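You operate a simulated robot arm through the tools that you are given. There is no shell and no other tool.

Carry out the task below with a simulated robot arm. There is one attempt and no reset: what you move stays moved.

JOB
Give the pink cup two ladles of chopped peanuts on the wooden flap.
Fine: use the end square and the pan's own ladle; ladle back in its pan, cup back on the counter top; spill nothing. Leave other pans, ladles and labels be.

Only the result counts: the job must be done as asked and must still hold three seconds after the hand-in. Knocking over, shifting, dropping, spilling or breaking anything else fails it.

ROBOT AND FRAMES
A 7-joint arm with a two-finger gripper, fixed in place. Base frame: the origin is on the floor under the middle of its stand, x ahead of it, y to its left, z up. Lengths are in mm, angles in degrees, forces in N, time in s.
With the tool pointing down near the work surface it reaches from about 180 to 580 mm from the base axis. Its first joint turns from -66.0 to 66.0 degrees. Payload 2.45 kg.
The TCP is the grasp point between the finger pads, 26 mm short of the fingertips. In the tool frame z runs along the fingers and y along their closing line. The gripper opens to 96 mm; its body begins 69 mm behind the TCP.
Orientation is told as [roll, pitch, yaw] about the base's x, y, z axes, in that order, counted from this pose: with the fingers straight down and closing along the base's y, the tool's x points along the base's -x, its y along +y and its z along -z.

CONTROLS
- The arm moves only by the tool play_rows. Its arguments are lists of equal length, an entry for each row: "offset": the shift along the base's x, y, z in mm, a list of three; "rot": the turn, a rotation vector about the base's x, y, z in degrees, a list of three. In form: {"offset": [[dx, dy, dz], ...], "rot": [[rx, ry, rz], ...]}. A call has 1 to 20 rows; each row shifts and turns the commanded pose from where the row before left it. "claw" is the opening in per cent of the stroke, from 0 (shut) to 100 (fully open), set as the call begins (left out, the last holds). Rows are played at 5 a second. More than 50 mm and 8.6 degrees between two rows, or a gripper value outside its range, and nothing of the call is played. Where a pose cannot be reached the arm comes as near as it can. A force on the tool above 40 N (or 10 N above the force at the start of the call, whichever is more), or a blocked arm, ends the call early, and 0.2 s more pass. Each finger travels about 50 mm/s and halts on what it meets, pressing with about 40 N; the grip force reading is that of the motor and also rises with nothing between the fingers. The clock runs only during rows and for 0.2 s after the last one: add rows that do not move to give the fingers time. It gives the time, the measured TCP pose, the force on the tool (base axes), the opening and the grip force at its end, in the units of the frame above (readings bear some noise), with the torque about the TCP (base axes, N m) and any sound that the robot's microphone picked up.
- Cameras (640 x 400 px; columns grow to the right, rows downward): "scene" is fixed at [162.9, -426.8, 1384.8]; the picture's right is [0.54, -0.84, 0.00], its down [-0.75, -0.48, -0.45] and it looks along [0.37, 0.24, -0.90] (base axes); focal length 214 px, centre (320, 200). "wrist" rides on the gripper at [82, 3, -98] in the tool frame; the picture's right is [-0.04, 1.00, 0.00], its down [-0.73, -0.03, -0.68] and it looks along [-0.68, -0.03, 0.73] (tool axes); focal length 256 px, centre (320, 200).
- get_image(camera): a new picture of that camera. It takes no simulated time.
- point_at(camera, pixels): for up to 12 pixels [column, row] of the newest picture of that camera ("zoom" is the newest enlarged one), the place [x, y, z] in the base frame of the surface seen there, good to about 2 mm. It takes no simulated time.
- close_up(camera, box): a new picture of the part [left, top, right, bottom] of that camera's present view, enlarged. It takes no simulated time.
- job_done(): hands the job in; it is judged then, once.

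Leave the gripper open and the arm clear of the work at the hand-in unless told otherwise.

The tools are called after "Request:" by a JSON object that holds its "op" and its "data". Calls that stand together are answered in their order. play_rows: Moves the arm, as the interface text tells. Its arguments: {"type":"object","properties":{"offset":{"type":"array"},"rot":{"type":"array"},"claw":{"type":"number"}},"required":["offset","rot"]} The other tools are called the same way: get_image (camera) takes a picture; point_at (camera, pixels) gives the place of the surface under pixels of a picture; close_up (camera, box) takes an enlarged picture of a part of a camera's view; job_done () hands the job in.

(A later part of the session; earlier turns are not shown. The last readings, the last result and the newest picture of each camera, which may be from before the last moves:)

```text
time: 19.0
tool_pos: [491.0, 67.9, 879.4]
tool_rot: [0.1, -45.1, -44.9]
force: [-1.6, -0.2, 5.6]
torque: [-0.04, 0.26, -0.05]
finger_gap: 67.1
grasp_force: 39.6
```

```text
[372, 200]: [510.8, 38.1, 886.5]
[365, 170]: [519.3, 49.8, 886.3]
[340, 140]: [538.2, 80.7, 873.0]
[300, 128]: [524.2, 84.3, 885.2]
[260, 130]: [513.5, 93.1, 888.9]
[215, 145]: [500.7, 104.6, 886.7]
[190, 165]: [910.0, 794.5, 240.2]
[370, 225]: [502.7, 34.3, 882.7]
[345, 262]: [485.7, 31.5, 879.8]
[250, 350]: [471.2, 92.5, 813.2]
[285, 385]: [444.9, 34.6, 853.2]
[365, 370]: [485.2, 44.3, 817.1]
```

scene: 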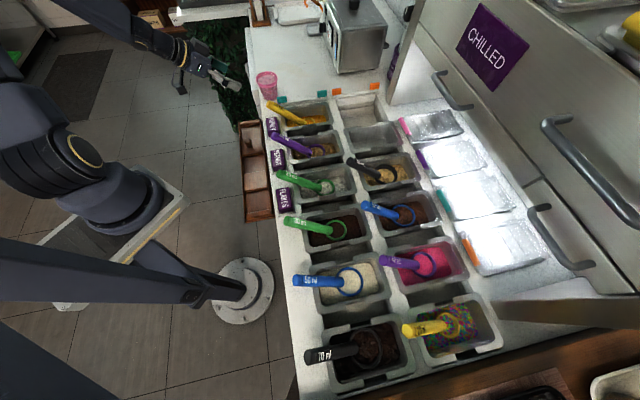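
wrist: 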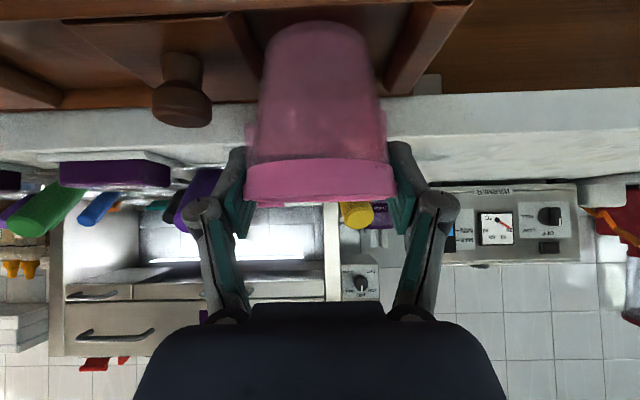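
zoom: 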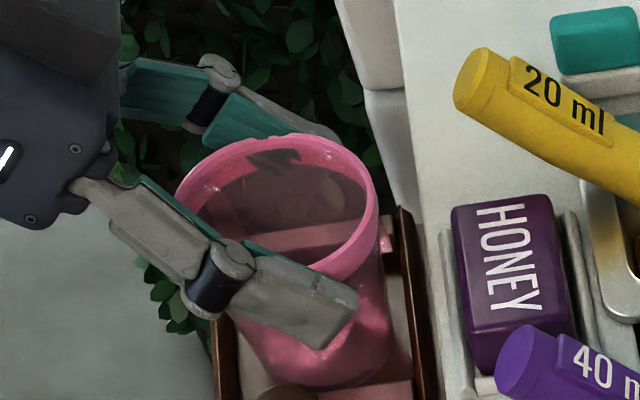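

Contact at 5.6 N with the rim at z≈887: the cup stands on the square. I open the gripper.

Request:
{"op": "play_rows", "data": {"offset": [[0, 0, 0.4], [0, 0, 0], [0, 0, 0], [0, 0, 0]], "rot": [[0, 0, 0], [0, 0, 0], [0, 0, 0], [0, 0, 0]], "claw": 96}}

Request:
{"op": "get_image", "data": {"camera": "wrist"}}

Request:
{"op": "close_up", "data": {"camera": "scene", "box": [215, 95, 287, 140]}}

```text
time: 20.0
tool_pos: [490.5, 68.3, 879.5]
tool_rot: [0.0, -45.0, -44.8]
force: [-0.4, -0.4, -0.2]
torque: [-0.01, -0.02, 0.01]
finger_gap: 92.0
grasp_force: 0.0
```

```text
taken
```

wrist: 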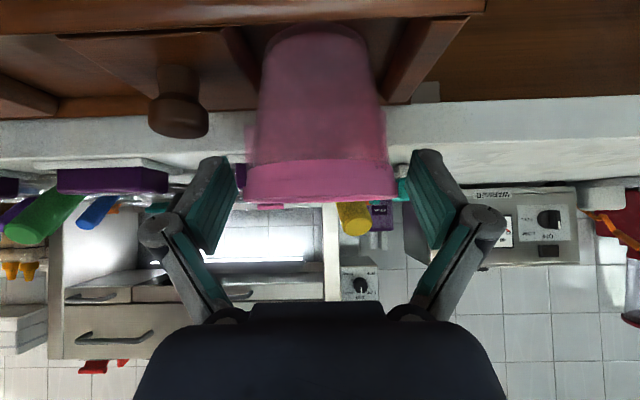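

```text
8.89 times, centred on (251, 118) of scene
```

zoom: 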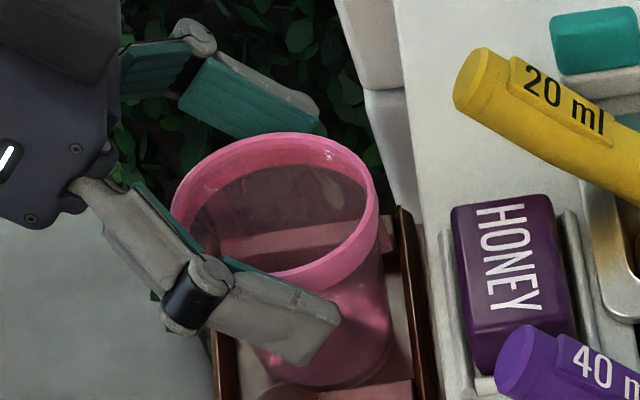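

Released; the cup stands upright. I back out along the tool axis (back and up), which keeps the finger clear of the knob at (436,30,855).

Request:
{"op": "play_rows", "data": {"offset": [[-5, 5, 7], [-10, 10, 14.1], [-10, 10, 14.1], [-10, 10, 14.1], [-10, 10, 14.1], [-10, 10, 14.1], [0, 0, 20], [0, 0, 0]], "rot": [[0, 0, 0], [0, 0, 0], [0, 0, 0], [0, 0, 0], [0, 0, 0], [0, 0, 0], [0, 0, 0], [0, 0, 0]]}}

Request:
{"op": "get_image", "data": {"camera": "wrist"}}

Request:
{"op": "close_up", "data": {"camera": "scene", "box": [215, 95, 287, 140]}}

Request:
{"op": "point_at", "data": {"camera": "zoom", "pixels": [[374, 200], [365, 170], [335, 143], [290, 134], [250, 140], [215, 155], [185, 180], [372, 225], [345, 262], [300, 280], [180, 230], [220, 268]]}}

```text
time: 21.8
tool_pos: [434.2, 121.0, 978.3]
tool_rot: [-0.1, -45.0, -44.9]
force: [-0.1, 0.3, 0.1]
torque: [0.0, -0.04, 0.0]
finger_gap: 92.4
grasp_force: 0.2
```

```text
taken
```

wrist: 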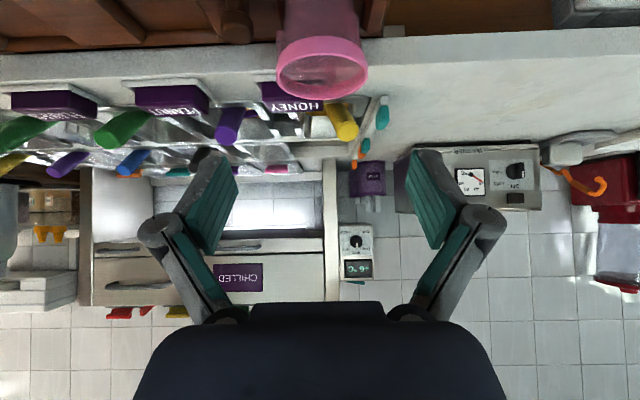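

```text
8.89 times, centred on (251, 118) of scene
```

zoom: 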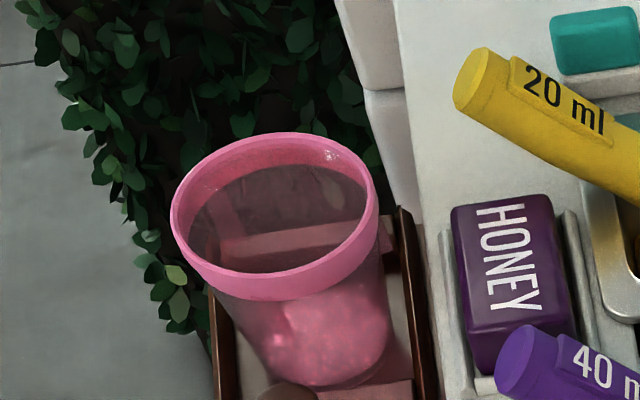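

```text
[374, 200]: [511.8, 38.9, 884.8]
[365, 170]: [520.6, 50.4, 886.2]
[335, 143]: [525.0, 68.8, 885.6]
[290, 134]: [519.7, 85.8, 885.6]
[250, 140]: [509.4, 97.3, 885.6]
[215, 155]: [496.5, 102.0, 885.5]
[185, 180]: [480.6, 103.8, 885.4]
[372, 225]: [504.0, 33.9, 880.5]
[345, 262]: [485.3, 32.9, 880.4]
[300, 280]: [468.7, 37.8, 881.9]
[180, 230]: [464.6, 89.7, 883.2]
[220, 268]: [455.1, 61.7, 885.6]
```

The cup stands upright at about (490,68), rim at z 886. Next, the ladle: I un-tilt the tool to vertical and move to about (404,-24,1001) to view the purple handle along its length.

Request:
{"op": "play_rows", "data": {"offset": [[-5, -24.2, 10], [-5, -24.2, 5], [-5, -24.2, 3], [-5, -24.2, 2], [-5, -24.2, 2], [-5, -24.2, 1], [0, 0, 0]], "rot": [[5.3, 5.3, 0], [5.3, 5.3, 0], [5.3, 5.3, 0], [5.3, 5.3, 0], [5.3, 5.3, 0], [5.3, 5.3, 0], [0, 0, 0]]}}

Request:
{"op": "get_image", "data": {"camera": "wrist"}}

Request:
{"op": "close_up", "data": {"camera": "wrist", "box": [200, 130, 440, 280]}}

```text
time: 23.4
tool_pos: [405.7, -22.3, 1000.0]
tool_rot: [-0.1, 0.0, -45.0]
force: [-0.3, -0.8, 0.5]
torque: [0.0, -0.02, 0.02]
finger_gap: 92.1
grasp_force: 0.1
```

```text
taken
```

wrist: 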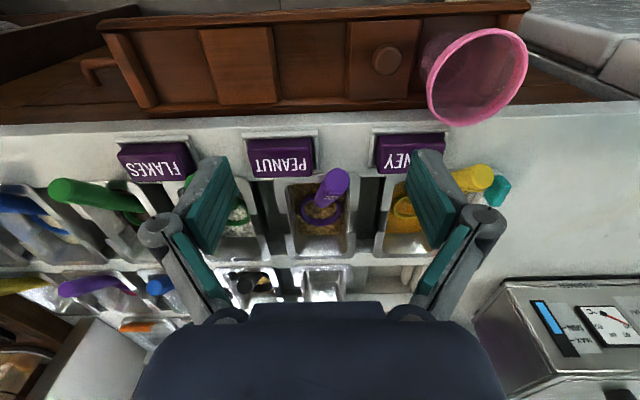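

```text
2.67 times, centred on (320, 205) of wrist
```

zoom: 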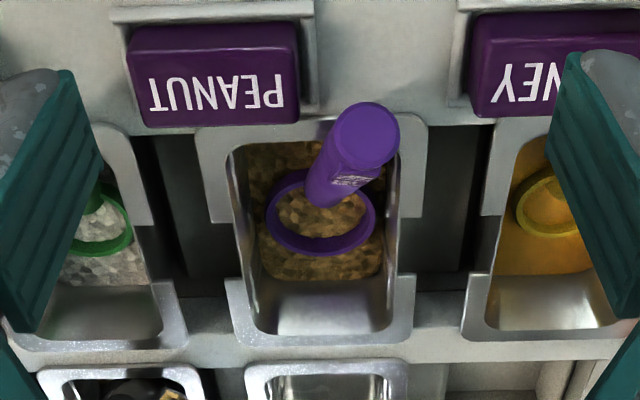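

The peanut pan and ladle are clearly visible. I measure handle, bowl rim, peanut surface, and pan rim points.

Request:
{"op": "point_at", "data": {"camera": "zoom", "pixels": [[365, 135], [385, 140], [345, 130], [345, 178], [325, 195], [269, 212], [372, 218], [320, 250], [295, 175], [320, 222], [340, 210], [285, 235]]}}

Request:
{"op": "point_at", "data": {"camera": "zoom", "pixels": [[260, 160], [300, 155], [255, 270], [330, 270], [375, 270], [320, 300], [320, 320], [220, 200], [405, 200], [290, 130], [240, 290], [320, 340]]}}

```text
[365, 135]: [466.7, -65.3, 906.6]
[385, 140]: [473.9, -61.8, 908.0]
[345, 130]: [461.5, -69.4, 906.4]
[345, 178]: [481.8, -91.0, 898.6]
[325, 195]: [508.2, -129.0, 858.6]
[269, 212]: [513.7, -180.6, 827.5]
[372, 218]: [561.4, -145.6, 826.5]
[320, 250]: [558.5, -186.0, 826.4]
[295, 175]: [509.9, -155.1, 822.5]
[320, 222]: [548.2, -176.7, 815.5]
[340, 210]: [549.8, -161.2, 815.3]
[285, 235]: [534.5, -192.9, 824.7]
```

```text
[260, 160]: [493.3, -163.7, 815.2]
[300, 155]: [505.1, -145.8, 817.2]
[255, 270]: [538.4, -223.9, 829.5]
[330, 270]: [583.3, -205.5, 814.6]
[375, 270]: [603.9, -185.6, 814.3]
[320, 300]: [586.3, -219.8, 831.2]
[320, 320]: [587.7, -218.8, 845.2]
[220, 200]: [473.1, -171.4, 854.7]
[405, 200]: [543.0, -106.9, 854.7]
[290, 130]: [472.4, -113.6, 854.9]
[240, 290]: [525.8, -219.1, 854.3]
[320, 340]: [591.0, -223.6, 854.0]
```

The bowl rim circle is centred at (537.5,-163.5), z 826.5, R≈30, and the handle slopes about 39° with heading -54° and diameter about 24. An in-line grasp along the handle would let a simple tool roll do the pouring. I check label heights for clearance first.

Request:
{"op": "point_at", "data": {"camera": "wrist", "pixels": [[283, 155], [255, 155], [308, 150], [395, 150], [428, 150], [280, 142], [386, 60], [475, 80], [330, 130], [350, 130], [360, 150], [340, 115]]}}

```text
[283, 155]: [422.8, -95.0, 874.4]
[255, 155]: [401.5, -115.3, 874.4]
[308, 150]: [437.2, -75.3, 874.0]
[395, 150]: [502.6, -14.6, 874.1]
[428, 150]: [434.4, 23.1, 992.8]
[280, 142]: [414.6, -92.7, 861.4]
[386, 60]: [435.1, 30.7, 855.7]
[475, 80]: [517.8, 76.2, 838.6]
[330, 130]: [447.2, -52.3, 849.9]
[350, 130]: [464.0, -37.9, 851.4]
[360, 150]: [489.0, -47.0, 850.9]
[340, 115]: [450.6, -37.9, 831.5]
```

Labels top out at z 874, and nothing blocks an in-line approach. I narrow the fingers to about 45 mm, turn the heading to -54° and tilt 51° so the tool lines up with the handle, at about (436,-22,950).

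Request:
{"op": "play_rows", "data": {"offset": [[0, 0, 0], [0, 0, 0], [4.3, 0, -5], [4.3, 0, -5], [4.3, 0, -8], [4.3, 0, -8], [4.3, 0, -8], [4.3, 0, -8], [4.3, 0, -8], [0, 0, 0]], "rot": [[0, 0, -4.5], [0, 0, -4.5], [-5.894, -4.284, 0], [-5.894, -4.284, 0], [-5.894, -4.284, 0], [-5.894, -4.284, 0], [-5.894, -4.284, 0], [-5.894, -4.284, 0], [-5.894, -4.284, 0], [0, 0, 0]], "claw": 47}}

Request:
{"op": "get_image", "data": {"camera": "wrist"}}

Request:
{"op": "get_image", "data": {"camera": "scene"}}

```text
time: 25.6
tool_pos: [439.5, -19.6, 955.0]
tool_rot: [-0.4, -51.0, -53.8]
force: [0.2, 0.6, -0.1]
torque: [0.02, 0.01, -0.01]
finger_gap: 45.1
grasp_force: 0.1
out of reach, approached as far as the arm can: row 9
```

```text
taken
```

wrist: 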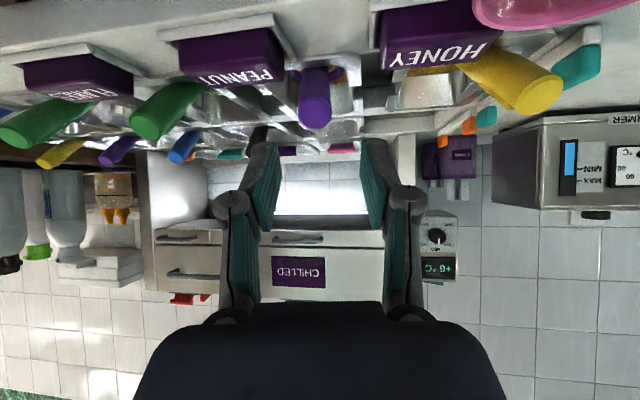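

```text
taken
```

scene: 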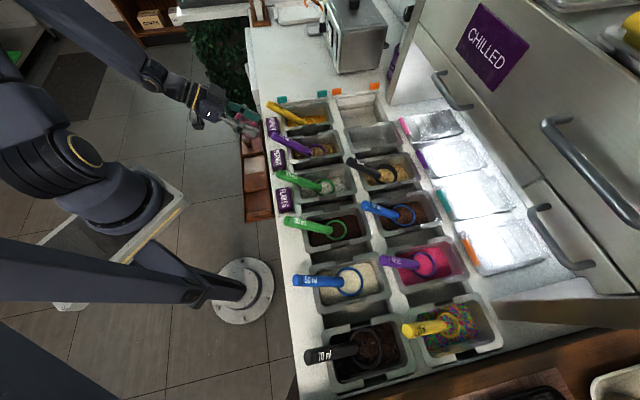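

The last row was just at the edge of reach (439.5,-19.6,955). The handle cap at (315,110) lies straight ahead between the fingers. I move 45 mm along the handle axis and check if reach improves.

Request:
{"op": "play_rows", "data": {"offset": [[6.9, -9.4, -9.4], [6.9, -9.4, -9.4], [6.9, -9.4, -9.4], [0, 0, 0]], "rot": [[0, 0, 0], [0, 0, 0], [0, 0, 0], [0, 0, 0]]}}

Request:
{"op": "get_image", "data": {"camera": "wrist"}}

```text
time: 26.6
tool_pos: [455.1, -40.1, 929.2]
tool_rot: [-3.8, -50.1, -51.1]
force: [0.3, -0.8, 0.7]
torque: [0.02, -0.02, -0.03]
finger_gap: 45.2
grasp_force: 0.2
out of reach, approached as far as the arm can: row 1, 2, 3
```

```text
taken
```

wrist: 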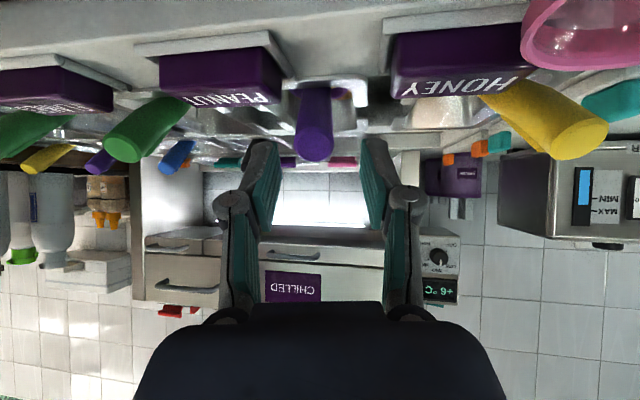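

The arm can't hold tilt 51° at this heading here. I back off up to a free area and test how far tilt and tool roll can go near the pouring position, before touching the ladle.

Request:
{"op": "play_rows", "data": {"offset": [[-10, 15, 15], [-10, 25, 20], [0, 30, 20], [0, 30, 20], [0, 30, 10], [0, 30, 0], [0, 0, 0]], "rot": [[0, 0, 0], [0, 0, 0], [0, 0, 0], [0, 0, 0], [0, 0, 0], [0, 0, 0], [0, 0, 0]]}}

```text
time: 28.2
tool_pos: [444.0, 122.3, 1021.9]
tool_rot: [-0.1, -51.0, -53.9]
force: [0.8, -0.1, -1.0]
torque: [-0.01, -0.02, -0.02]
finger_gap: 45.4
grasp_force: 0.0
```

Here tilt 51° works. I test rolling about the tool axis by +90°.

Request:
{"op": "play_rows", "data": {"offset": [[0, 0, 0], [0, 0, 0], [0, 0, 0], [0, 0, 0], [0, 0, 0], [0, 0, 0], [0, 0, 0], [0, 0, 0], [0, 0, 0], [0, 0, 0], [0, 0, 0], [0, 0, 0]], "rot": [[3.75, -5.16, -5.16], [3.75, -5.16, -5.16], [3.75, -5.16, -5.16], [3.75, -5.16, -5.16], [3.75, -5.16, -5.16], [3.75, -5.16, -5.16], [3.75, -5.16, -5.16], [3.75, -5.16, -5.16], [3.75, -5.16, -5.16], [3.75, -5.16, -5.16], [3.75, -5.16, -5.16], [0, 0, 0]]}}

Request:
{"op": "get_image", "data": {"camera": "scene"}}

```text
time: 30.8
tool_pos: [635.4, 107.7, 1100.9]
tool_rot: [50.9, 0.2, -144.1]
force: [-0.1, -0.9, 0.7]
torque: [-0.04, -0.02, 0.04]
finger_gap: 45.4
grasp_force: 0.1
out of reach, approached as far as the arm can: row 5, 6, 7, 8, 9, 10, 11
```

```text
taken
```

scene: 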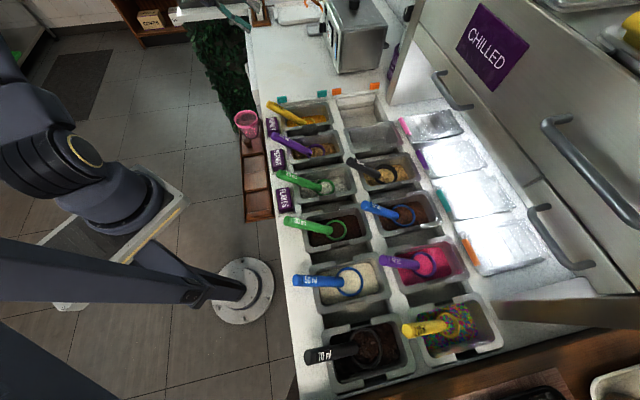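

Rolling in that direction runs out of reach after about 33° and the arm drifted to (635,108,1101), though still in free space. I roll back in the opposite direction.

Request:
{"op": "play_rows", "data": {"offset": [[0, 0, 0], [0, 0, 0], [0, 0, 0], [0, 0, 0], [0, 0, 0], [0, 0, 0], [0, 0, 0], [0, 0, 0], [0, 0, 0], [0, 0, 0], [0, 0, 0], [0, 0, 0]], "rot": [[-3.75, 5.16, 5.16], [-3.75, 5.16, 5.16], [-3.75, 5.16, 5.16], [-3.75, 5.16, 5.16], [-3.75, 5.16, 5.16], [-3.75, 5.16, 5.16], [-3.75, 5.16, 5.16], [-3.75, 5.16, 5.16], [-3.75, 5.16, 5.16], [-3.75, 5.16, 5.16], [-3.75, 5.16, 5.16], [0, 0, 0]]}}

Request:
{"op": "get_image", "data": {"camera": "scene"}}

```text
time: 33.4
tool_pos: [635.1, 108.7, 1101.6]
tool_rot: [-0.2, -51.0, -53.8]
force: [-0.4, 0.3, -0.3]
torque: [0.0, 0.02, 0.0]
finger_gap: 45.1
grasp_force: 0.2
```

```text
taken
```

scene: 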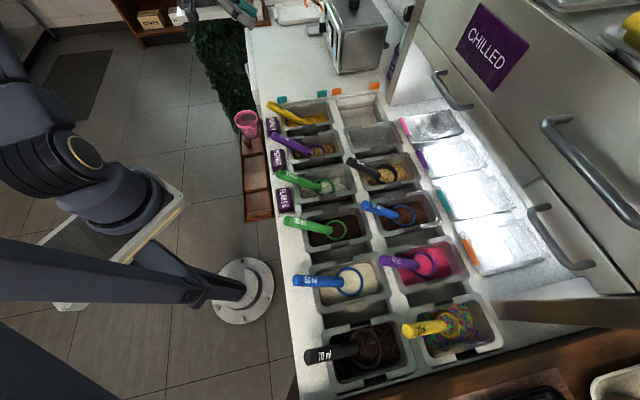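

The commanded pose now matches (635,109,1102) with the original orientation. I return to about (430,150,1020) and test the opposite roll in small batches.

Request:
{"op": "play_rows", "data": {"offset": [[-34, 7, -8], [-34, 7, -14], [-34, 7, -15], [-34, 7, -15], [-34, 7, -15], [-34, 7, -15], [0, 0, 0]], "rot": [[0, 0, 0], [0, 0, 0], [0, 0, 0], [0, 0, 0], [0, 0, 0], [0, 0, 0], [0, 0, 0]]}}

Request:
{"op": "play_rows", "data": {"offset": [[0, 0, 0], [0, 0, 0], [0, 0, 0], [0, 0, 0], [0, 0, 0], [0, 0, 0]], "rot": [[-3.75, 5.16, 5.16], [-3.75, 5.16, 5.16], [-3.75, 5.16, 5.16], [-3.75, 5.16, 5.16], [-3.75, 5.16, 5.16], [-3.75, 5.16, 5.16]]}}

```text
time: 35.0
tool_pos: [432.3, 148.3, 1018.3]
tool_rot: [0.0, -51.0, -54.0]
force: [-0.3, 0.5, -0.9]
torque: [-0.02, 0.04, -0.04]
finger_gap: 44.9
grasp_force: 0.0
```

```text
time: 36.4
tool_pos: [432.4, 148.6, 1018.2]
tool_rot: [-43.3, -30.4, 7.7]
force: [0.3, 0.3, -0.7]
torque: [0.02, 0.02, -0.02]
finger_gap: 45.2
grasp_force: 0.0
```

49° of the opposite roll works. I continue with six more rows.

Request:
{"op": "play_rows", "data": {"offset": [[0, 0, 0], [0, 0, 0], [0, 0, 0], [0, 0, 0], [0, 0, 0], [0, 0, 0]], "rot": [[-3.75, 5.16, 5.16], [-3.75, 5.16, 5.16], [-3.75, 5.16, 5.16], [-3.75, 5.16, 5.16], [-3.75, 5.16, 5.16], [-3.75, 5.16, 5.16]]}}

Request:
{"op": "play_rows", "data": {"offset": [[0, 0, 0], [0, 0, 0], [0, 0, 0]], "rot": [[-3.75, 5.16, 5.16], [-3.75, 5.16, 5.16], [-3.75, 5.16, 5.16]]}}

Request:
{"op": "play_rows", "data": {"offset": [[0, 0, 0], [0, 0, 0], [0, 0, 0]], "rot": [[-3.75, 5.16, 5.16], [-3.75, 5.16, 5.16], [-3.75, 5.16, 5.16]]}}

```text
time: 37.8
tool_pos: [430.1, 150.6, 1018.6]
tool_rot: [-50.8, 6.7, 41.5]
force: [0.1, -1.3, -0.6]
torque: [0.01, 0.02, -0.02]
finger_gap: 45.2
grasp_force: 0.1
```

```text
time: 38.6
tool_pos: [430.6, 149.9, 1019.0]
tool_rot: [-46.0, 25.3, 58.4]
force: [0.6, -0.2, 0.5]
torque: [0.01, 0.01, -0.04]
finger_gap: 45.2
grasp_force: 0.1
```

```text
time: 39.4
tool_pos: [432.0, 149.1, 1018.3]
tool_rot: [-33.4, 41.1, 81.0]
force: [0.5, -0.6, -0.3]
torque: [-0.03, 0.02, 0.01]
finger_gap: 45.2
grasp_force: 0.1
```

147° of roll works without drifting. I test adding extra forward pitch here (3 rows of 7°) for a steeper pour.

Request:
{"op": "play_rows", "data": {"offset": [[0, 0, 0], [0, 0, 0]], "rot": [[-5.66, -4.12, 0], [-5.66, -4.12, 0]]}}

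Request:
{"op": "play_rows", "data": {"offset": [[0, 0, 0], [0, 0, 0]], "rot": [[-5.66, -4.12, 0], [-5.66, -4.12, 0]]}}

Request:
{"op": "get_image", "data": {"camera": "wrist"}}

```text
time: 40.0
tool_pos: [433.1, 148.4, 1019.3]
tool_rot: [-49.0, 50.1, 69.7]
force: [-0.6, -0.2, 1.0]
torque: [0.01, 0.03, -0.02]
finger_gap: 45.3
grasp_force: 0.0
```

```text
time: 40.6
tool_pos: [431.4, 149.4, 1018.8]
tool_rot: [-70.3, 56.0, 52.7]
force: [0.6, 0.8, -0.5]
torque: [0.0, -0.05, 0.02]
finger_gap: 45.2
grasp_force: 0.2
```

```text
taken
```

wrist: 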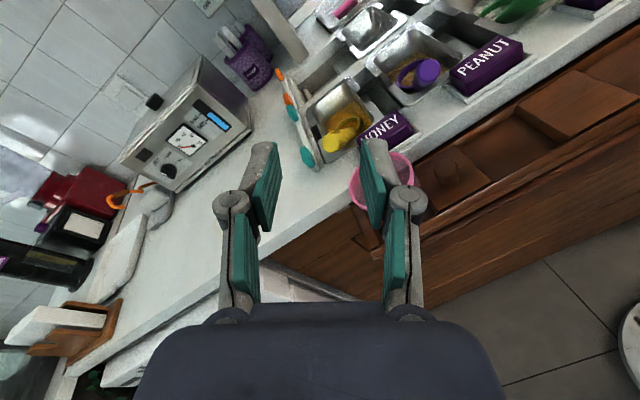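

Pouring orientation (roll 147°, tilt ~79°) is reachable at (432,149,1019). I now undo the pitch and roll to return to the level grasp orientation.

Request:
{"op": "play_rows", "data": {"offset": [[0, 0, 0], [0, 0, 0], [0, 0, 0], [0, 0, 0]], "rot": [[5.66, 4.12, 0], [5.66, 4.12, 0], [5.66, 4.12, 0], [5.66, 4.12, 0]]}}

Request:
{"op": "play_rows", "data": {"offset": [[0, 0, 0], [0, 0, 0], [0, 0, 0], [0, 0, 0], [0, 0, 0], [0, 0, 0], [0, 0, 0], [0, 0, 0], [0, 0, 0], [0, 0, 0], [0, 0, 0], [0, 0, 0], [0, 0, 0], [0, 0, 0], [0, 0, 0], [0, 0, 0], [0, 0, 0], [0, 0, 0], [0, 0, 0]], "rot": [[3.75, -5.16, -5.16], [3.75, -5.16, -5.16], [3.75, -5.16, -5.16], [3.75, -5.16, -5.16], [3.75, -5.16, -5.16], [3.75, -5.16, -5.16], [3.75, -5.16, -5.16], [3.75, -5.16, -5.16], [3.75, -5.16, -5.16], [3.75, -5.16, -5.16], [3.75, -5.16, -5.16], [3.75, -5.16, -5.16], [3.75, -5.16, -5.16], [3.75, -5.16, -5.16], [3.75, -5.16, -5.16], [3.75, -5.16, -5.16], [3.75, -5.16, -5.16], [3.75, -5.16, -5.16], [0, 0, 0]]}}

```text
time: 41.6
tool_pos: [430.5, 148.6, 1018.5]
tool_rot: [-33.4, 41.1, 81.0]
force: [0.3, 0.0, -0.1]
torque: [-0.03, 0.04, 0.02]
finger_gap: 45.3
grasp_force: 0.0
```

```text
time: 45.6
tool_pos: [430.6, 149.4, 1016.6]
tool_rot: [0.1, -50.9, -54.1]
force: [-0.7, -0.3, -0.1]
torque: [0.0, 0.03, -0.01]
finger_gap: 45.2
grasp_force: 0.1
```

Orientation is back to tilt 51°, heading -54°. I reduce the tilt to 38° and go to the pre-grasp position (450,-43,949) behind the purple handle.

Request:
{"op": "play_rows", "data": {"offset": [[2.5, -24, -3], [2.5, -24, -3], [2.5, -24, -10], [2.5, -24, -10], [2.5, -24, -10], [2.5, -24, -10], [2.5, -24, -10], [2.4, -24.4, -11.6], [0, 0, 0]], "rot": [[5.26, 3.82, 0], [5.26, 3.82, 0], [0, 0, 0], [0, 0, 0], [0, 0, 0], [0, 0, 0], [0, 0, 0], [0, 0, 0], [0, 0, 0]]}}

Request:
{"op": "get_image", "data": {"camera": "wrist"}}

Request:
{"op": "close_up", "data": {"camera": "scene", "box": [200, 90, 360, 190]}}

```text
time: 47.6
tool_pos: [451.3, -42.8, 950.6]
tool_rot: [0.1, -38.0, -54.0]
force: [0.5, -0.2, 0.4]
torque: [-0.01, 0.0, -0.01]
finger_gap: 44.9
grasp_force: 0.1
```

```text
taken
```

wrist: 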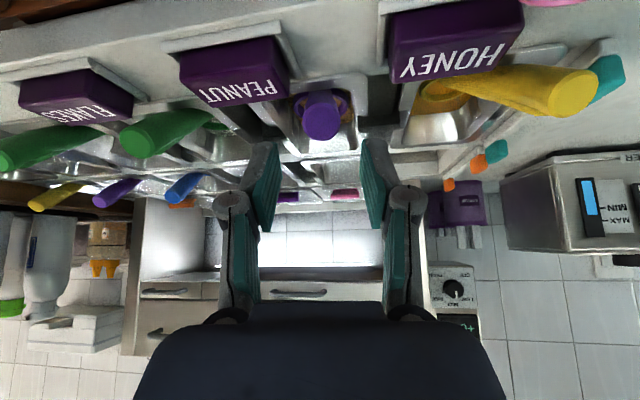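

```text
4.00 times, centred on (280, 140) of scene
```

zoom: 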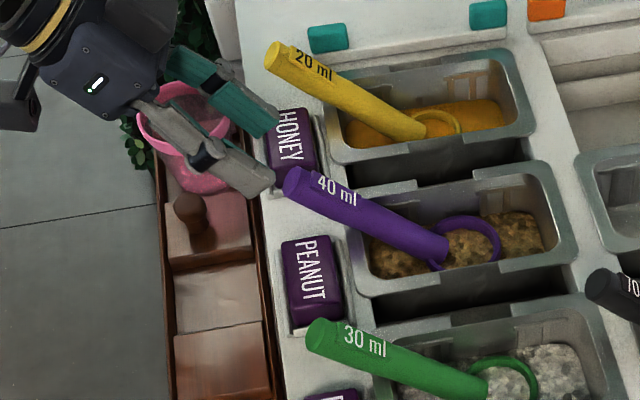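

Reached with no reach warning; the handle is dead ahead, cap at (322,118). I measure the cap once more from this view.

Request:
{"op": "close_up", "data": {"camera": "wrist", "box": [272, 75, 384, 145]}}

Request:
{"op": "point_at", "data": {"camera": "wrist", "pixels": [[322, 118], [306, 118], [339, 118], [322, 104], [322, 133], [312, 95], [322, 96]]}}

```text
5.71 times, centred on (328, 110) of wrist
```

zoom: 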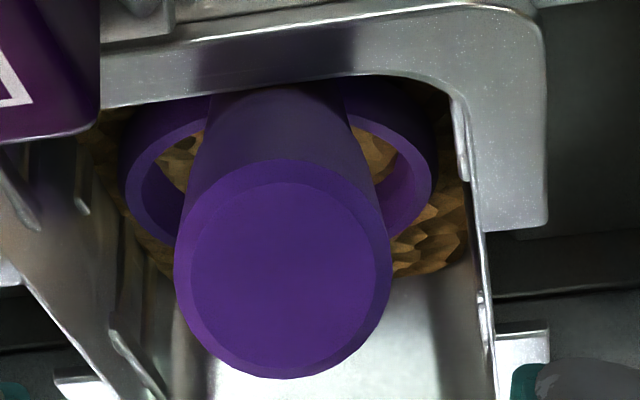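

```text
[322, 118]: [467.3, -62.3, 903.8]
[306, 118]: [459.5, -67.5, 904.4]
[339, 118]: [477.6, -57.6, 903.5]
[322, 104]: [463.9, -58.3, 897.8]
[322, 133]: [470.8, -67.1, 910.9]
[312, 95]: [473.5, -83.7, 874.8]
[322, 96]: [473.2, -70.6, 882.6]
```

The handle cap centre is about (467,-63,905), within 1–2 mm of the tool line. I advance in two short batches toward the grasp at (476,-76.5,893).

Request:
{"op": "play_rows", "data": {"offset": [[5, -6.7, -11.5], [5, -6.7, -11.5], [5, -6.7, -11.5]], "rot": [[0, 0, 0], [0, 0, 0], [0, 0, 0]]}}

Request:
{"op": "get_image", "data": {"camera": "wrist"}}

```text
time: 48.4
tool_pos: [467.3, -63.8, 916.6]
tool_rot: [0.0, -38.1, -54.0]
force: [0.1, -0.6, -0.5]
torque: [0.0, 0.02, -0.02]
finger_gap: 45.0
grasp_force: 0.0
```

```text
taken
```

wrist: 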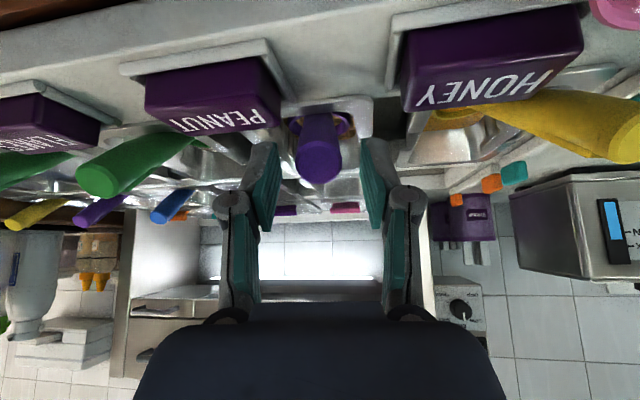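

The handle is centred between the pads (278 and 362). I advance the last 27 mm.

Request:
{"op": "play_rows", "data": {"offset": [[4.6, -6.4, -11.7], [4.6, -6.4, -11.7], [0, 0, 0]], "rot": [[0, 0, 0], [0, 0, 0], [0, 0, 0]]}}

Request:
{"op": "get_image", "data": {"camera": "wrist"}}

Request:
{"op": "close_up", "data": {"camera": "scene", "box": [220, 100, 348, 180]}}

```text
time: 49.0
tool_pos: [477.0, -75.8, 898.4]
tool_rot: [0.2, -38.7, -54.2]
force: [-4.6, 1.5, 13.4]
torque: [-0.25, 0.39, -0.14]
finger_gap: 52.0
grasp_force: 3.6
stopped in row 3: the force on the tool passed its limit at 44 N (the readings are from after the stop); the commanded pose is now the measured one
```

```text
taken
```

wrist: 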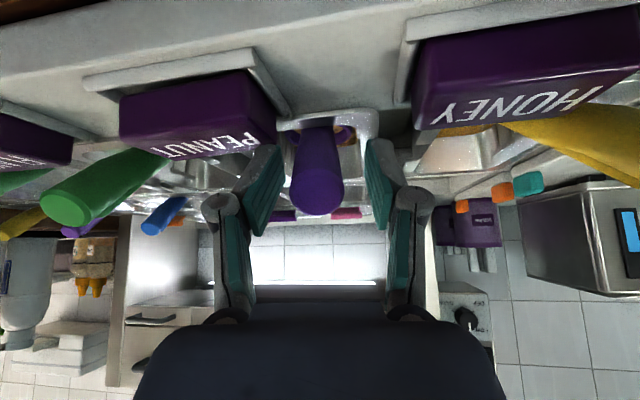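

```text
5.00 times, centred on (284, 140) of scene
```

zoom: 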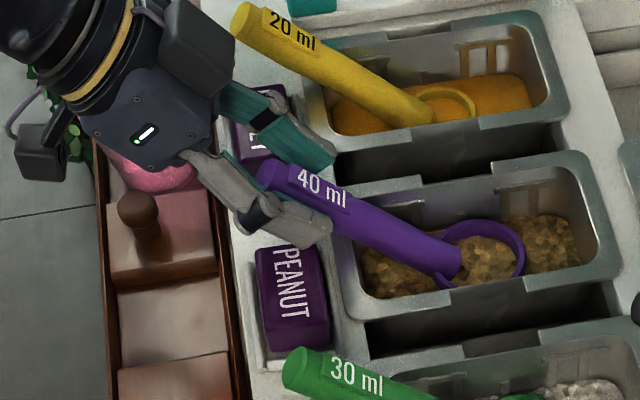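

The move was stopped at 44 N and the fingers were nudged open to 52 mm: something touched the fingers. I look closely before doing anything.

Request:
{"op": "close_up", "data": {"camera": "wrist", "box": [200, 80, 440, 230]}}

Request:
{"op": "close_up", "data": {"camera": "scene", "box": [250, 120, 314, 160]}}

```text
2.67 times, centred on (320, 155) of wrist
```

zoom: 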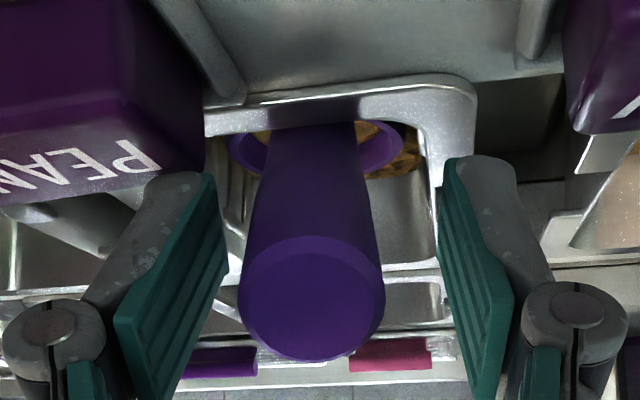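

```text
10.00 times, centred on (282, 140) of scene
```

zoom: 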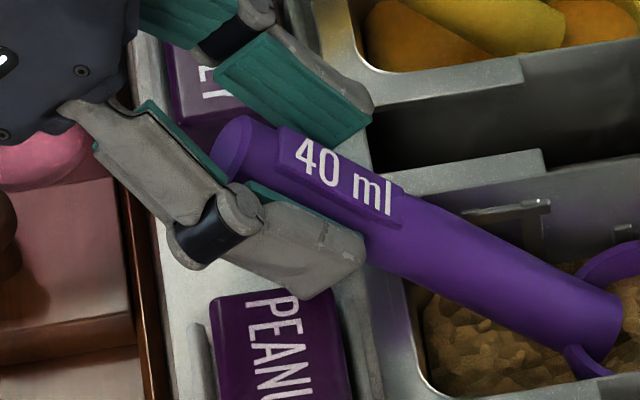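

The right fingertip is touching the corner of the PEANUT label (scene zoom (300,295)). I back straight off along the tool axis, then check whether the label moved.

Request:
{"op": "play_rows", "data": {"offset": [[-1.8, 2.5, 3.9], [-5.4, 7.5, 11.8], [-7, 10, 15.8], [0, 0, 15], [0, 0, 0]], "rot": [[0, 0, 0], [0, 0, 0], [0, 0, 0], [0, 0, 0], [0, 0, 0]]}}

Request:
{"op": "close_up", "data": {"camera": "scene", "box": [260, 120, 356, 180]}}

Request:
{"op": "get_image", "data": {"camera": "wrist"}}

```text
time: 50.2
tool_pos: [462.9, -54.7, 942.1]
tool_rot: [0.2, -38.6, -54.3]
force: [-1.0, -0.5, -0.4]
torque: [-0.06, -0.02, -0.01]
finger_gap: 45.3
grasp_force: 0.0
```

```text
6.67 times, centred on (308, 150) of scene
```

zoom: 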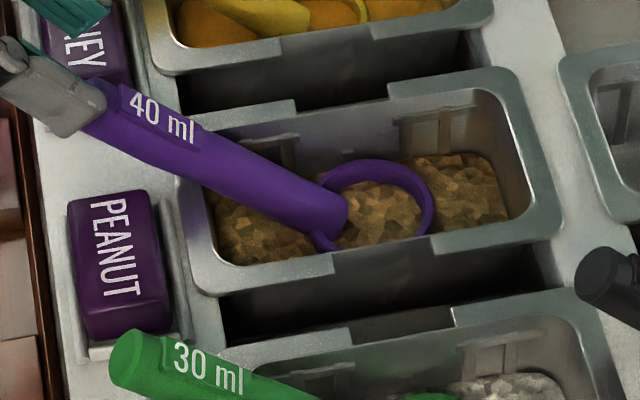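

```text
taken
```

wrist: 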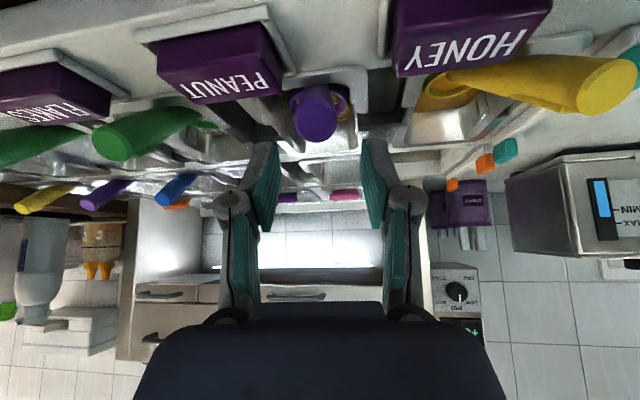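

I re-take the same scene zoom as at the start (box 225,150,337,220) to compare the PEANUT label's position.

Request:
{"op": "close_up", "data": {"camera": "scene", "box": [225, 150, 337, 220]}}

Request:
{"op": "close_up", "data": {"camera": "scene", "box": [230, 120, 390, 220]}}

Request:
{"op": "close_up", "data": {"camera": "wrist", "box": [120, 0, 320, 125]}}

```text
5.71 times, centred on (281, 185) of scene
```

zoom: 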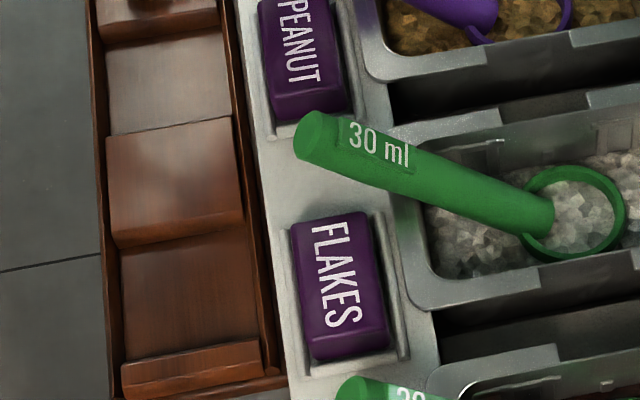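

```text
4.00 times, centred on (310, 170) of scene
```

zoom: 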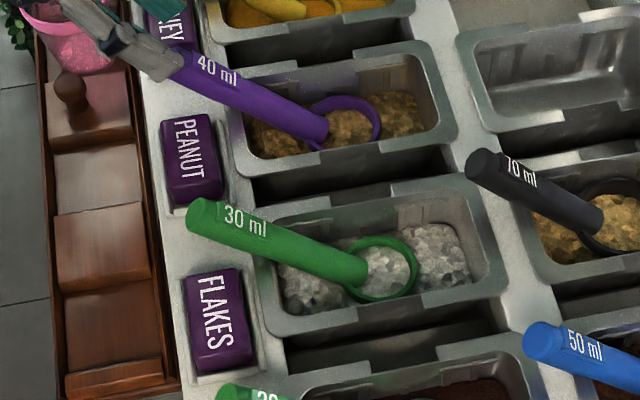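

```text
3.20 times, centred on (220, 62) of wrist
```

zoom: 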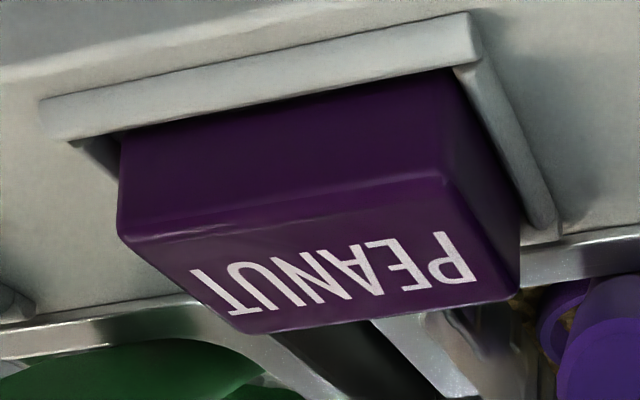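

The label appears unchanged within about a pixel. I measure the label's corners to plan a safe finger path.

Request:
{"op": "point_at", "data": {"camera": "zoom", "pixels": [[440, 185], [512, 288], [130, 240], [250, 328], [320, 260], [450, 90], [515, 230], [470, 40], [550, 220], [500, 260]]}}

Request:
{"op": "close_up", "data": {"camera": "wrist", "box": [0, 40, 160, 140]}}

Request:
{"op": "point_at", "data": {"camera": "scene", "pixels": [[278, 160], [272, 152], [281, 150], [284, 168], [275, 170], [284, 200], [278, 191], [288, 188], [291, 208], [281, 212], [271, 125], [276, 128]]}}

```text
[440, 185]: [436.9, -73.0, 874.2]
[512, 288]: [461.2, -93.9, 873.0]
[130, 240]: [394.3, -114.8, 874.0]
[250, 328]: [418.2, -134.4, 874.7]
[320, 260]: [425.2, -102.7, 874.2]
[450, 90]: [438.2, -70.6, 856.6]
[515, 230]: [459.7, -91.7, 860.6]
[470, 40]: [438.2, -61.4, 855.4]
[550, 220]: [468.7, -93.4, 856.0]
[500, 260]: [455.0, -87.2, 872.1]
```

```text
4.00 times, centred on (80, 90) of wrist
```

zoom: 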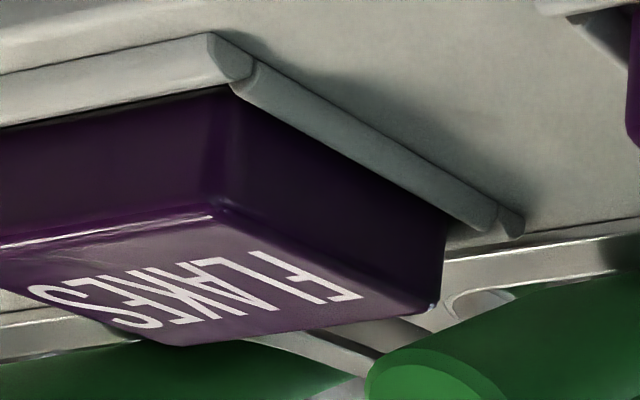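

```text
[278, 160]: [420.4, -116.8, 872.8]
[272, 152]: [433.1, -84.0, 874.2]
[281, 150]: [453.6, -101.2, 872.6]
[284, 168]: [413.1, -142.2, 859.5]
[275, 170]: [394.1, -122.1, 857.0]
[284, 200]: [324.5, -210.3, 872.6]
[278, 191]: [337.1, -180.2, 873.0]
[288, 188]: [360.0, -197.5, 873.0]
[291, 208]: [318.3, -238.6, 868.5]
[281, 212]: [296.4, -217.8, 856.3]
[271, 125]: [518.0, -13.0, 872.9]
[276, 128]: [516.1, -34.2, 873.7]
```

The label top extends to n≈392 (corner (461,-94,873)), farther than I assumed, and it hasn't moved. I'll grip a little farther along and higher on the handle, (483,-84,893.5), with the fingers narrowed to 36 mm. That leaves about 6 mm clearance over the label.

Request:
{"op": "play_rows", "data": {"offset": [[0, 0, 0], [5, -7.4, -12.1], [5, -7.4, -12.1], [0, 0, 0]], "rot": [[0, 0, 0], [0, 0, 0], [0, 0, 0], [0, 0, 0]], "claw": 37.5}}

Request:
{"op": "close_up", "data": {"camera": "wrist", "box": [200, 80, 440, 230]}}

Request:
{"op": "close_up", "data": {"camera": "scene", "box": [250, 120, 314, 160]}}

```text
time: 51.2
tool_pos: [474.7, -70.4, 918.1]
tool_rot: [0.2, -38.6, -54.2]
force: [-0.9, -0.4, -0.3]
torque: [-0.03, 0.0, 0.05]
finger_gap: 36.2
grasp_force: 0.1
```

```text
2.67 times, centred on (320, 155) of wrist
```

zoom: 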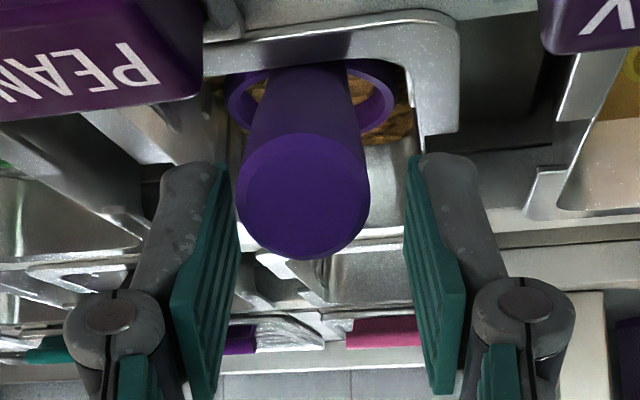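

```text
10.00 times, centred on (282, 140) of scene
```

zoom: 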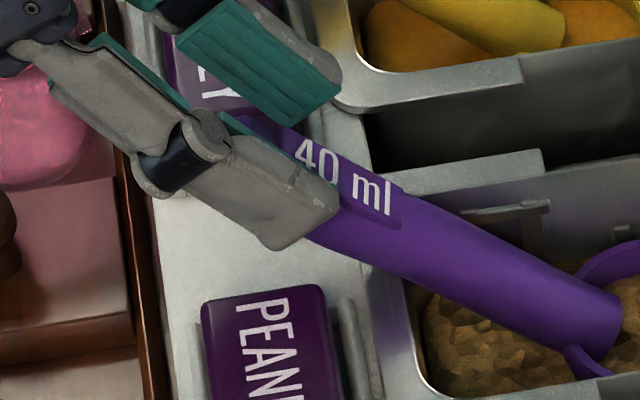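

The handle cap sits about 2.6 mm toward the image-left finger. I shift sideways (-2.2,-1.6) and then advance the remaining 31 mm along the tool axis.

Request:
{"op": "play_rows", "data": {"offset": [[-2.2, -1.6, 0], [3.7, -5.1, -8], [3.7, -5.1, -8], [0, 0, 0]], "rot": [[0, 0, 0], [0, 0, 0], [0, 0, 0], [0, 0, 0]]}}

Request:
{"op": "close_up", "data": {"camera": "wrist", "box": [200, 80, 440, 230]}}

Request:
{"op": "close_up", "data": {"camera": "scene", "box": [250, 120, 314, 160]}}

```text
time: 52.2
tool_pos: [479.6, -81.1, 902.1]
tool_rot: [0.3, -38.6, -54.2]
force: [-0.1, 0.0, 0.6]
torque: [-0.01, -0.01, 0.01]
finger_gap: 35.9
grasp_force: 0.1
```

```text
2.67 times, centred on (320, 155) of wrist
```

zoom: 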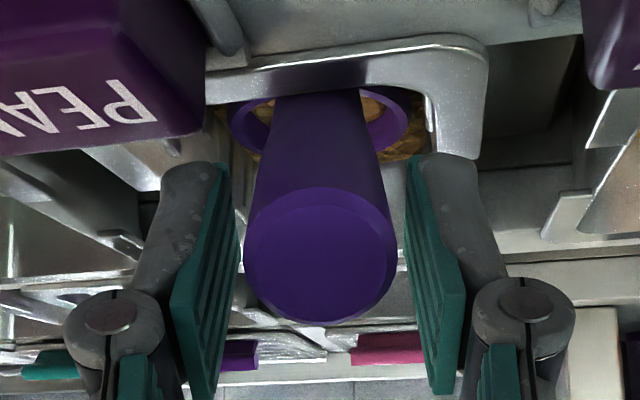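

```text
10.00 times, centred on (282, 140) of scene
```

zoom: 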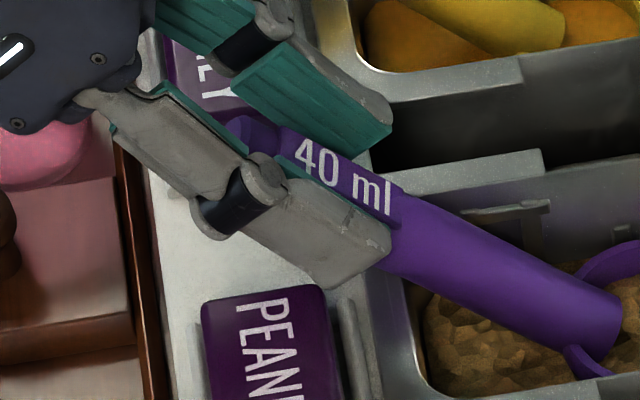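

The handle is now centred between the pads. I advance the last ~11 mm.

Request:
{"op": "play_rows", "data": {"offset": [[2, -2.7, -4.3], [2, -2.7, -4.3], [0, 0, 0]], "rot": [[0, 0, 0], [0, 0, 0], [0, 0, 0]]}}

Request:
{"op": "close_up", "data": {"camera": "wrist", "box": [200, 80, 440, 230]}}

Request:
{"op": "close_up", "data": {"camera": "scene", "box": [250, 120, 314, 160]}}

```text
time: 53.0
tool_pos: [483.5, -87.1, 895.3]
tool_rot: [0.2, -38.6, -54.1]
force: [0.2, -0.4, -0.5]
torque: [0.0, 0.01, 0.0]
finger_gap: 36.3
grasp_force: 0.1
```

```text
2.67 times, centred on (320, 155) of wrist
```

zoom: 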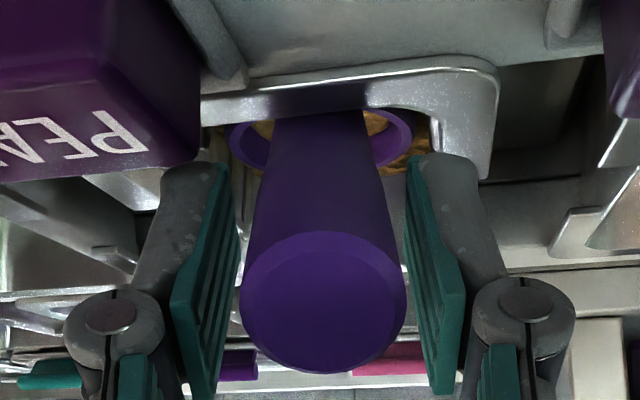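

```text
10.00 times, centred on (282, 140) of scene
```

zoom: 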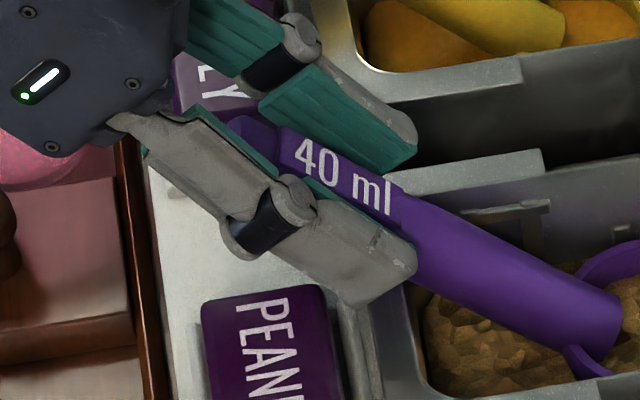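

No contact forces. The pads straddle the handle; I close the gripper on it.

Request:
{"op": "play_rows", "data": {"offset": [[0, 0, 0], [0, 0, 0], [0, 0, 0]], "rot": [[0, 0, 0], [0, 0, 0], [0, 0, 0]], "claw": 15}}

Request:
{"op": "close_up", "data": {"camera": "wrist", "box": [200, 80, 440, 230]}}

Request:
{"op": "close_up", "data": {"camera": "scene", "box": [250, 120, 346, 180]}}

```text
time: 53.8
tool_pos: [482.0, -88.4, 894.6]
tool_rot: [0.2, -38.6, -54.3]
force: [0.3, -0.5, 0.6]
torque: [0.04, 0.03, 0.01]
finger_gap: 24.9
grasp_force: 39.9
```

```text
2.67 times, centred on (320, 155) of wrist
```

zoom: 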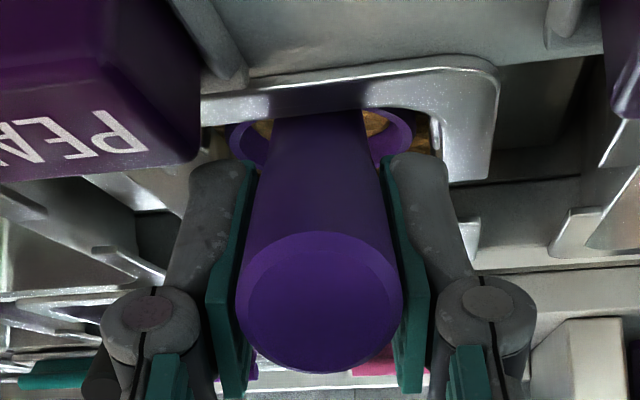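

```text
6.67 times, centred on (298, 150) of scene
```

zoom: 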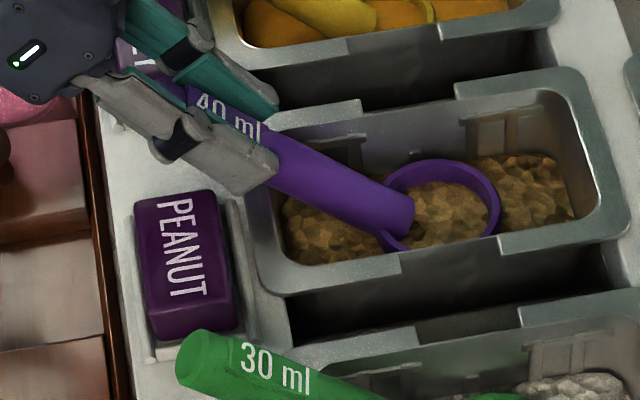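

The handle is held (24.9 mm, 39.9 N). I lift straight up slowly by 20 mm to see whether the bowl carries peanuts.

Request:
{"op": "play_rows", "data": {"offset": [[0, 0, 4], [0, 0, 5], [0, 0, 5], [0, 0, 6], [0, 0, 0]], "rot": [[0, 0, 0], [0, 0, 0], [0, 0, 0], [0, 0, 0], [0, 0, 0]]}}

Request:
{"op": "close_up", "data": {"camera": "scene", "box": [282, 120, 362, 170]}}

Request:
{"op": "get_image", "data": {"camera": "wrist"}}

```text
time: 55.0
tool_pos: [483.1, -88.0, 915.1]
tool_rot: [0.1, -38.6, -54.2]
force: [0.5, 0.1, -0.7]
torque: [0.07, 0.04, 0.03]
finger_gap: 24.8
grasp_force: 39.7
```

```text
8.00 times, centred on (322, 145) of scene
```

zoom: 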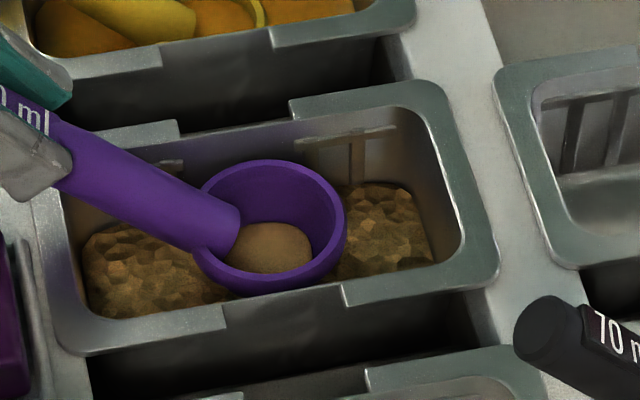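

```text
taken
```

wrist: 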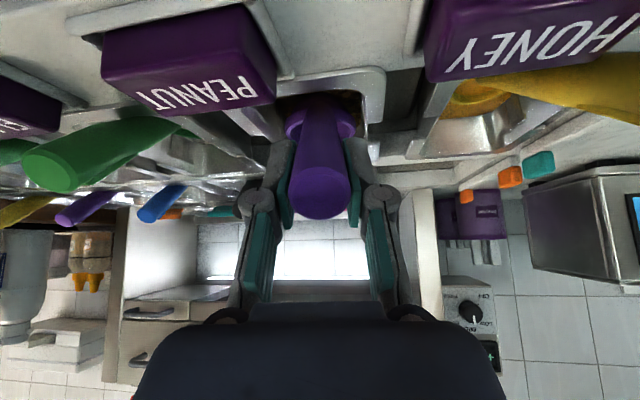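

The bowl lifts out with only a small amount in the bottom, so I'll need to dip it. Before planning the scoop I check the pan's inner walls, including the bracket shapes on the side walls.

Request:
{"op": "close_up", "data": {"camera": "scene", "box": [282, 120, 362, 170]}}

Request:
{"op": "point_at", "data": {"camera": "zoom", "pixels": [[310, 145], [345, 138], [385, 130], [355, 160], [375, 165], [400, 150], [420, 180], [432, 240], [100, 290], [150, 160], [180, 165], [300, 112]]}}

Request:
{"op": "point_at", "data": {"camera": "zoom", "pixels": [[60, 330], [100, 340], [75, 240], [440, 270], [460, 260], [480, 230], [440, 110], [400, 110], [150, 300], [260, 250], [200, 270], [345, 210]]}}

```text
8.00 times, centred on (322, 145) of scene
```

zoom: 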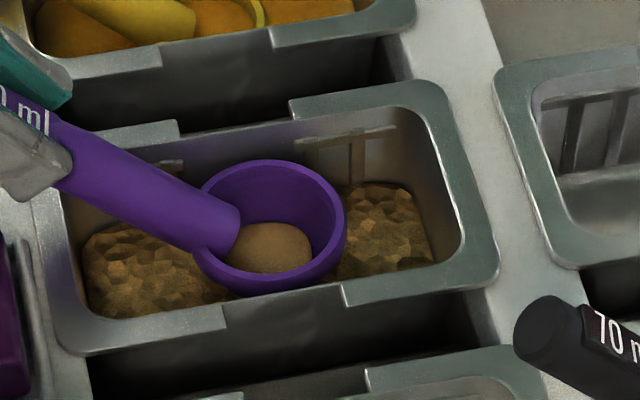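

```text
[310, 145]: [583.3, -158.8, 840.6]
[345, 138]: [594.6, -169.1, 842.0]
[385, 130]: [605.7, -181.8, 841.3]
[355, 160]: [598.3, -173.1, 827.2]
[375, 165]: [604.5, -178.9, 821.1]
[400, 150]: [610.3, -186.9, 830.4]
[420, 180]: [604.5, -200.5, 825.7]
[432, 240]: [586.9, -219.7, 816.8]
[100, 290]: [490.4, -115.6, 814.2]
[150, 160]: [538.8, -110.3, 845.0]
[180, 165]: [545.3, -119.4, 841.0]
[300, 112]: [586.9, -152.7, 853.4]
```

```text
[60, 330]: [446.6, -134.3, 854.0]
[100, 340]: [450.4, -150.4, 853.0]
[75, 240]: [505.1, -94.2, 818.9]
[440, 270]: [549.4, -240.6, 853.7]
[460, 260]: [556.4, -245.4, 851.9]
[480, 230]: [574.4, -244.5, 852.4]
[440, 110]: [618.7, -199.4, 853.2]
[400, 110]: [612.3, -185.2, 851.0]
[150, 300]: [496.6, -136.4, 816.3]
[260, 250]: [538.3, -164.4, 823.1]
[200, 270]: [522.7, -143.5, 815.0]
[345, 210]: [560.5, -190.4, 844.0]
```

Walls are flat: inner pan spans s≈222–300 and n≈424–570. The bowl holds only a couple of ml. I measure the raised bowl's rim to pin its centre.

Request:
{"op": "point_at", "data": {"camera": "zoom", "pixels": [[268, 163], [225, 178], [305, 170], [335, 195], [343, 225], [325, 262], [290, 287], [245, 283], [210, 262], [197, 245]]}}

```text
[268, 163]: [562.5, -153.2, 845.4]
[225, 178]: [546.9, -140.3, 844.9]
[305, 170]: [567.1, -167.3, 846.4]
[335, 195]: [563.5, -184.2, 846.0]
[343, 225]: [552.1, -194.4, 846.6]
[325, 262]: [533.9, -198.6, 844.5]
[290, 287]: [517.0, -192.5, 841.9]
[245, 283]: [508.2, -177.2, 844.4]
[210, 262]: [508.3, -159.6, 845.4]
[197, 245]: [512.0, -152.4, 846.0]
```

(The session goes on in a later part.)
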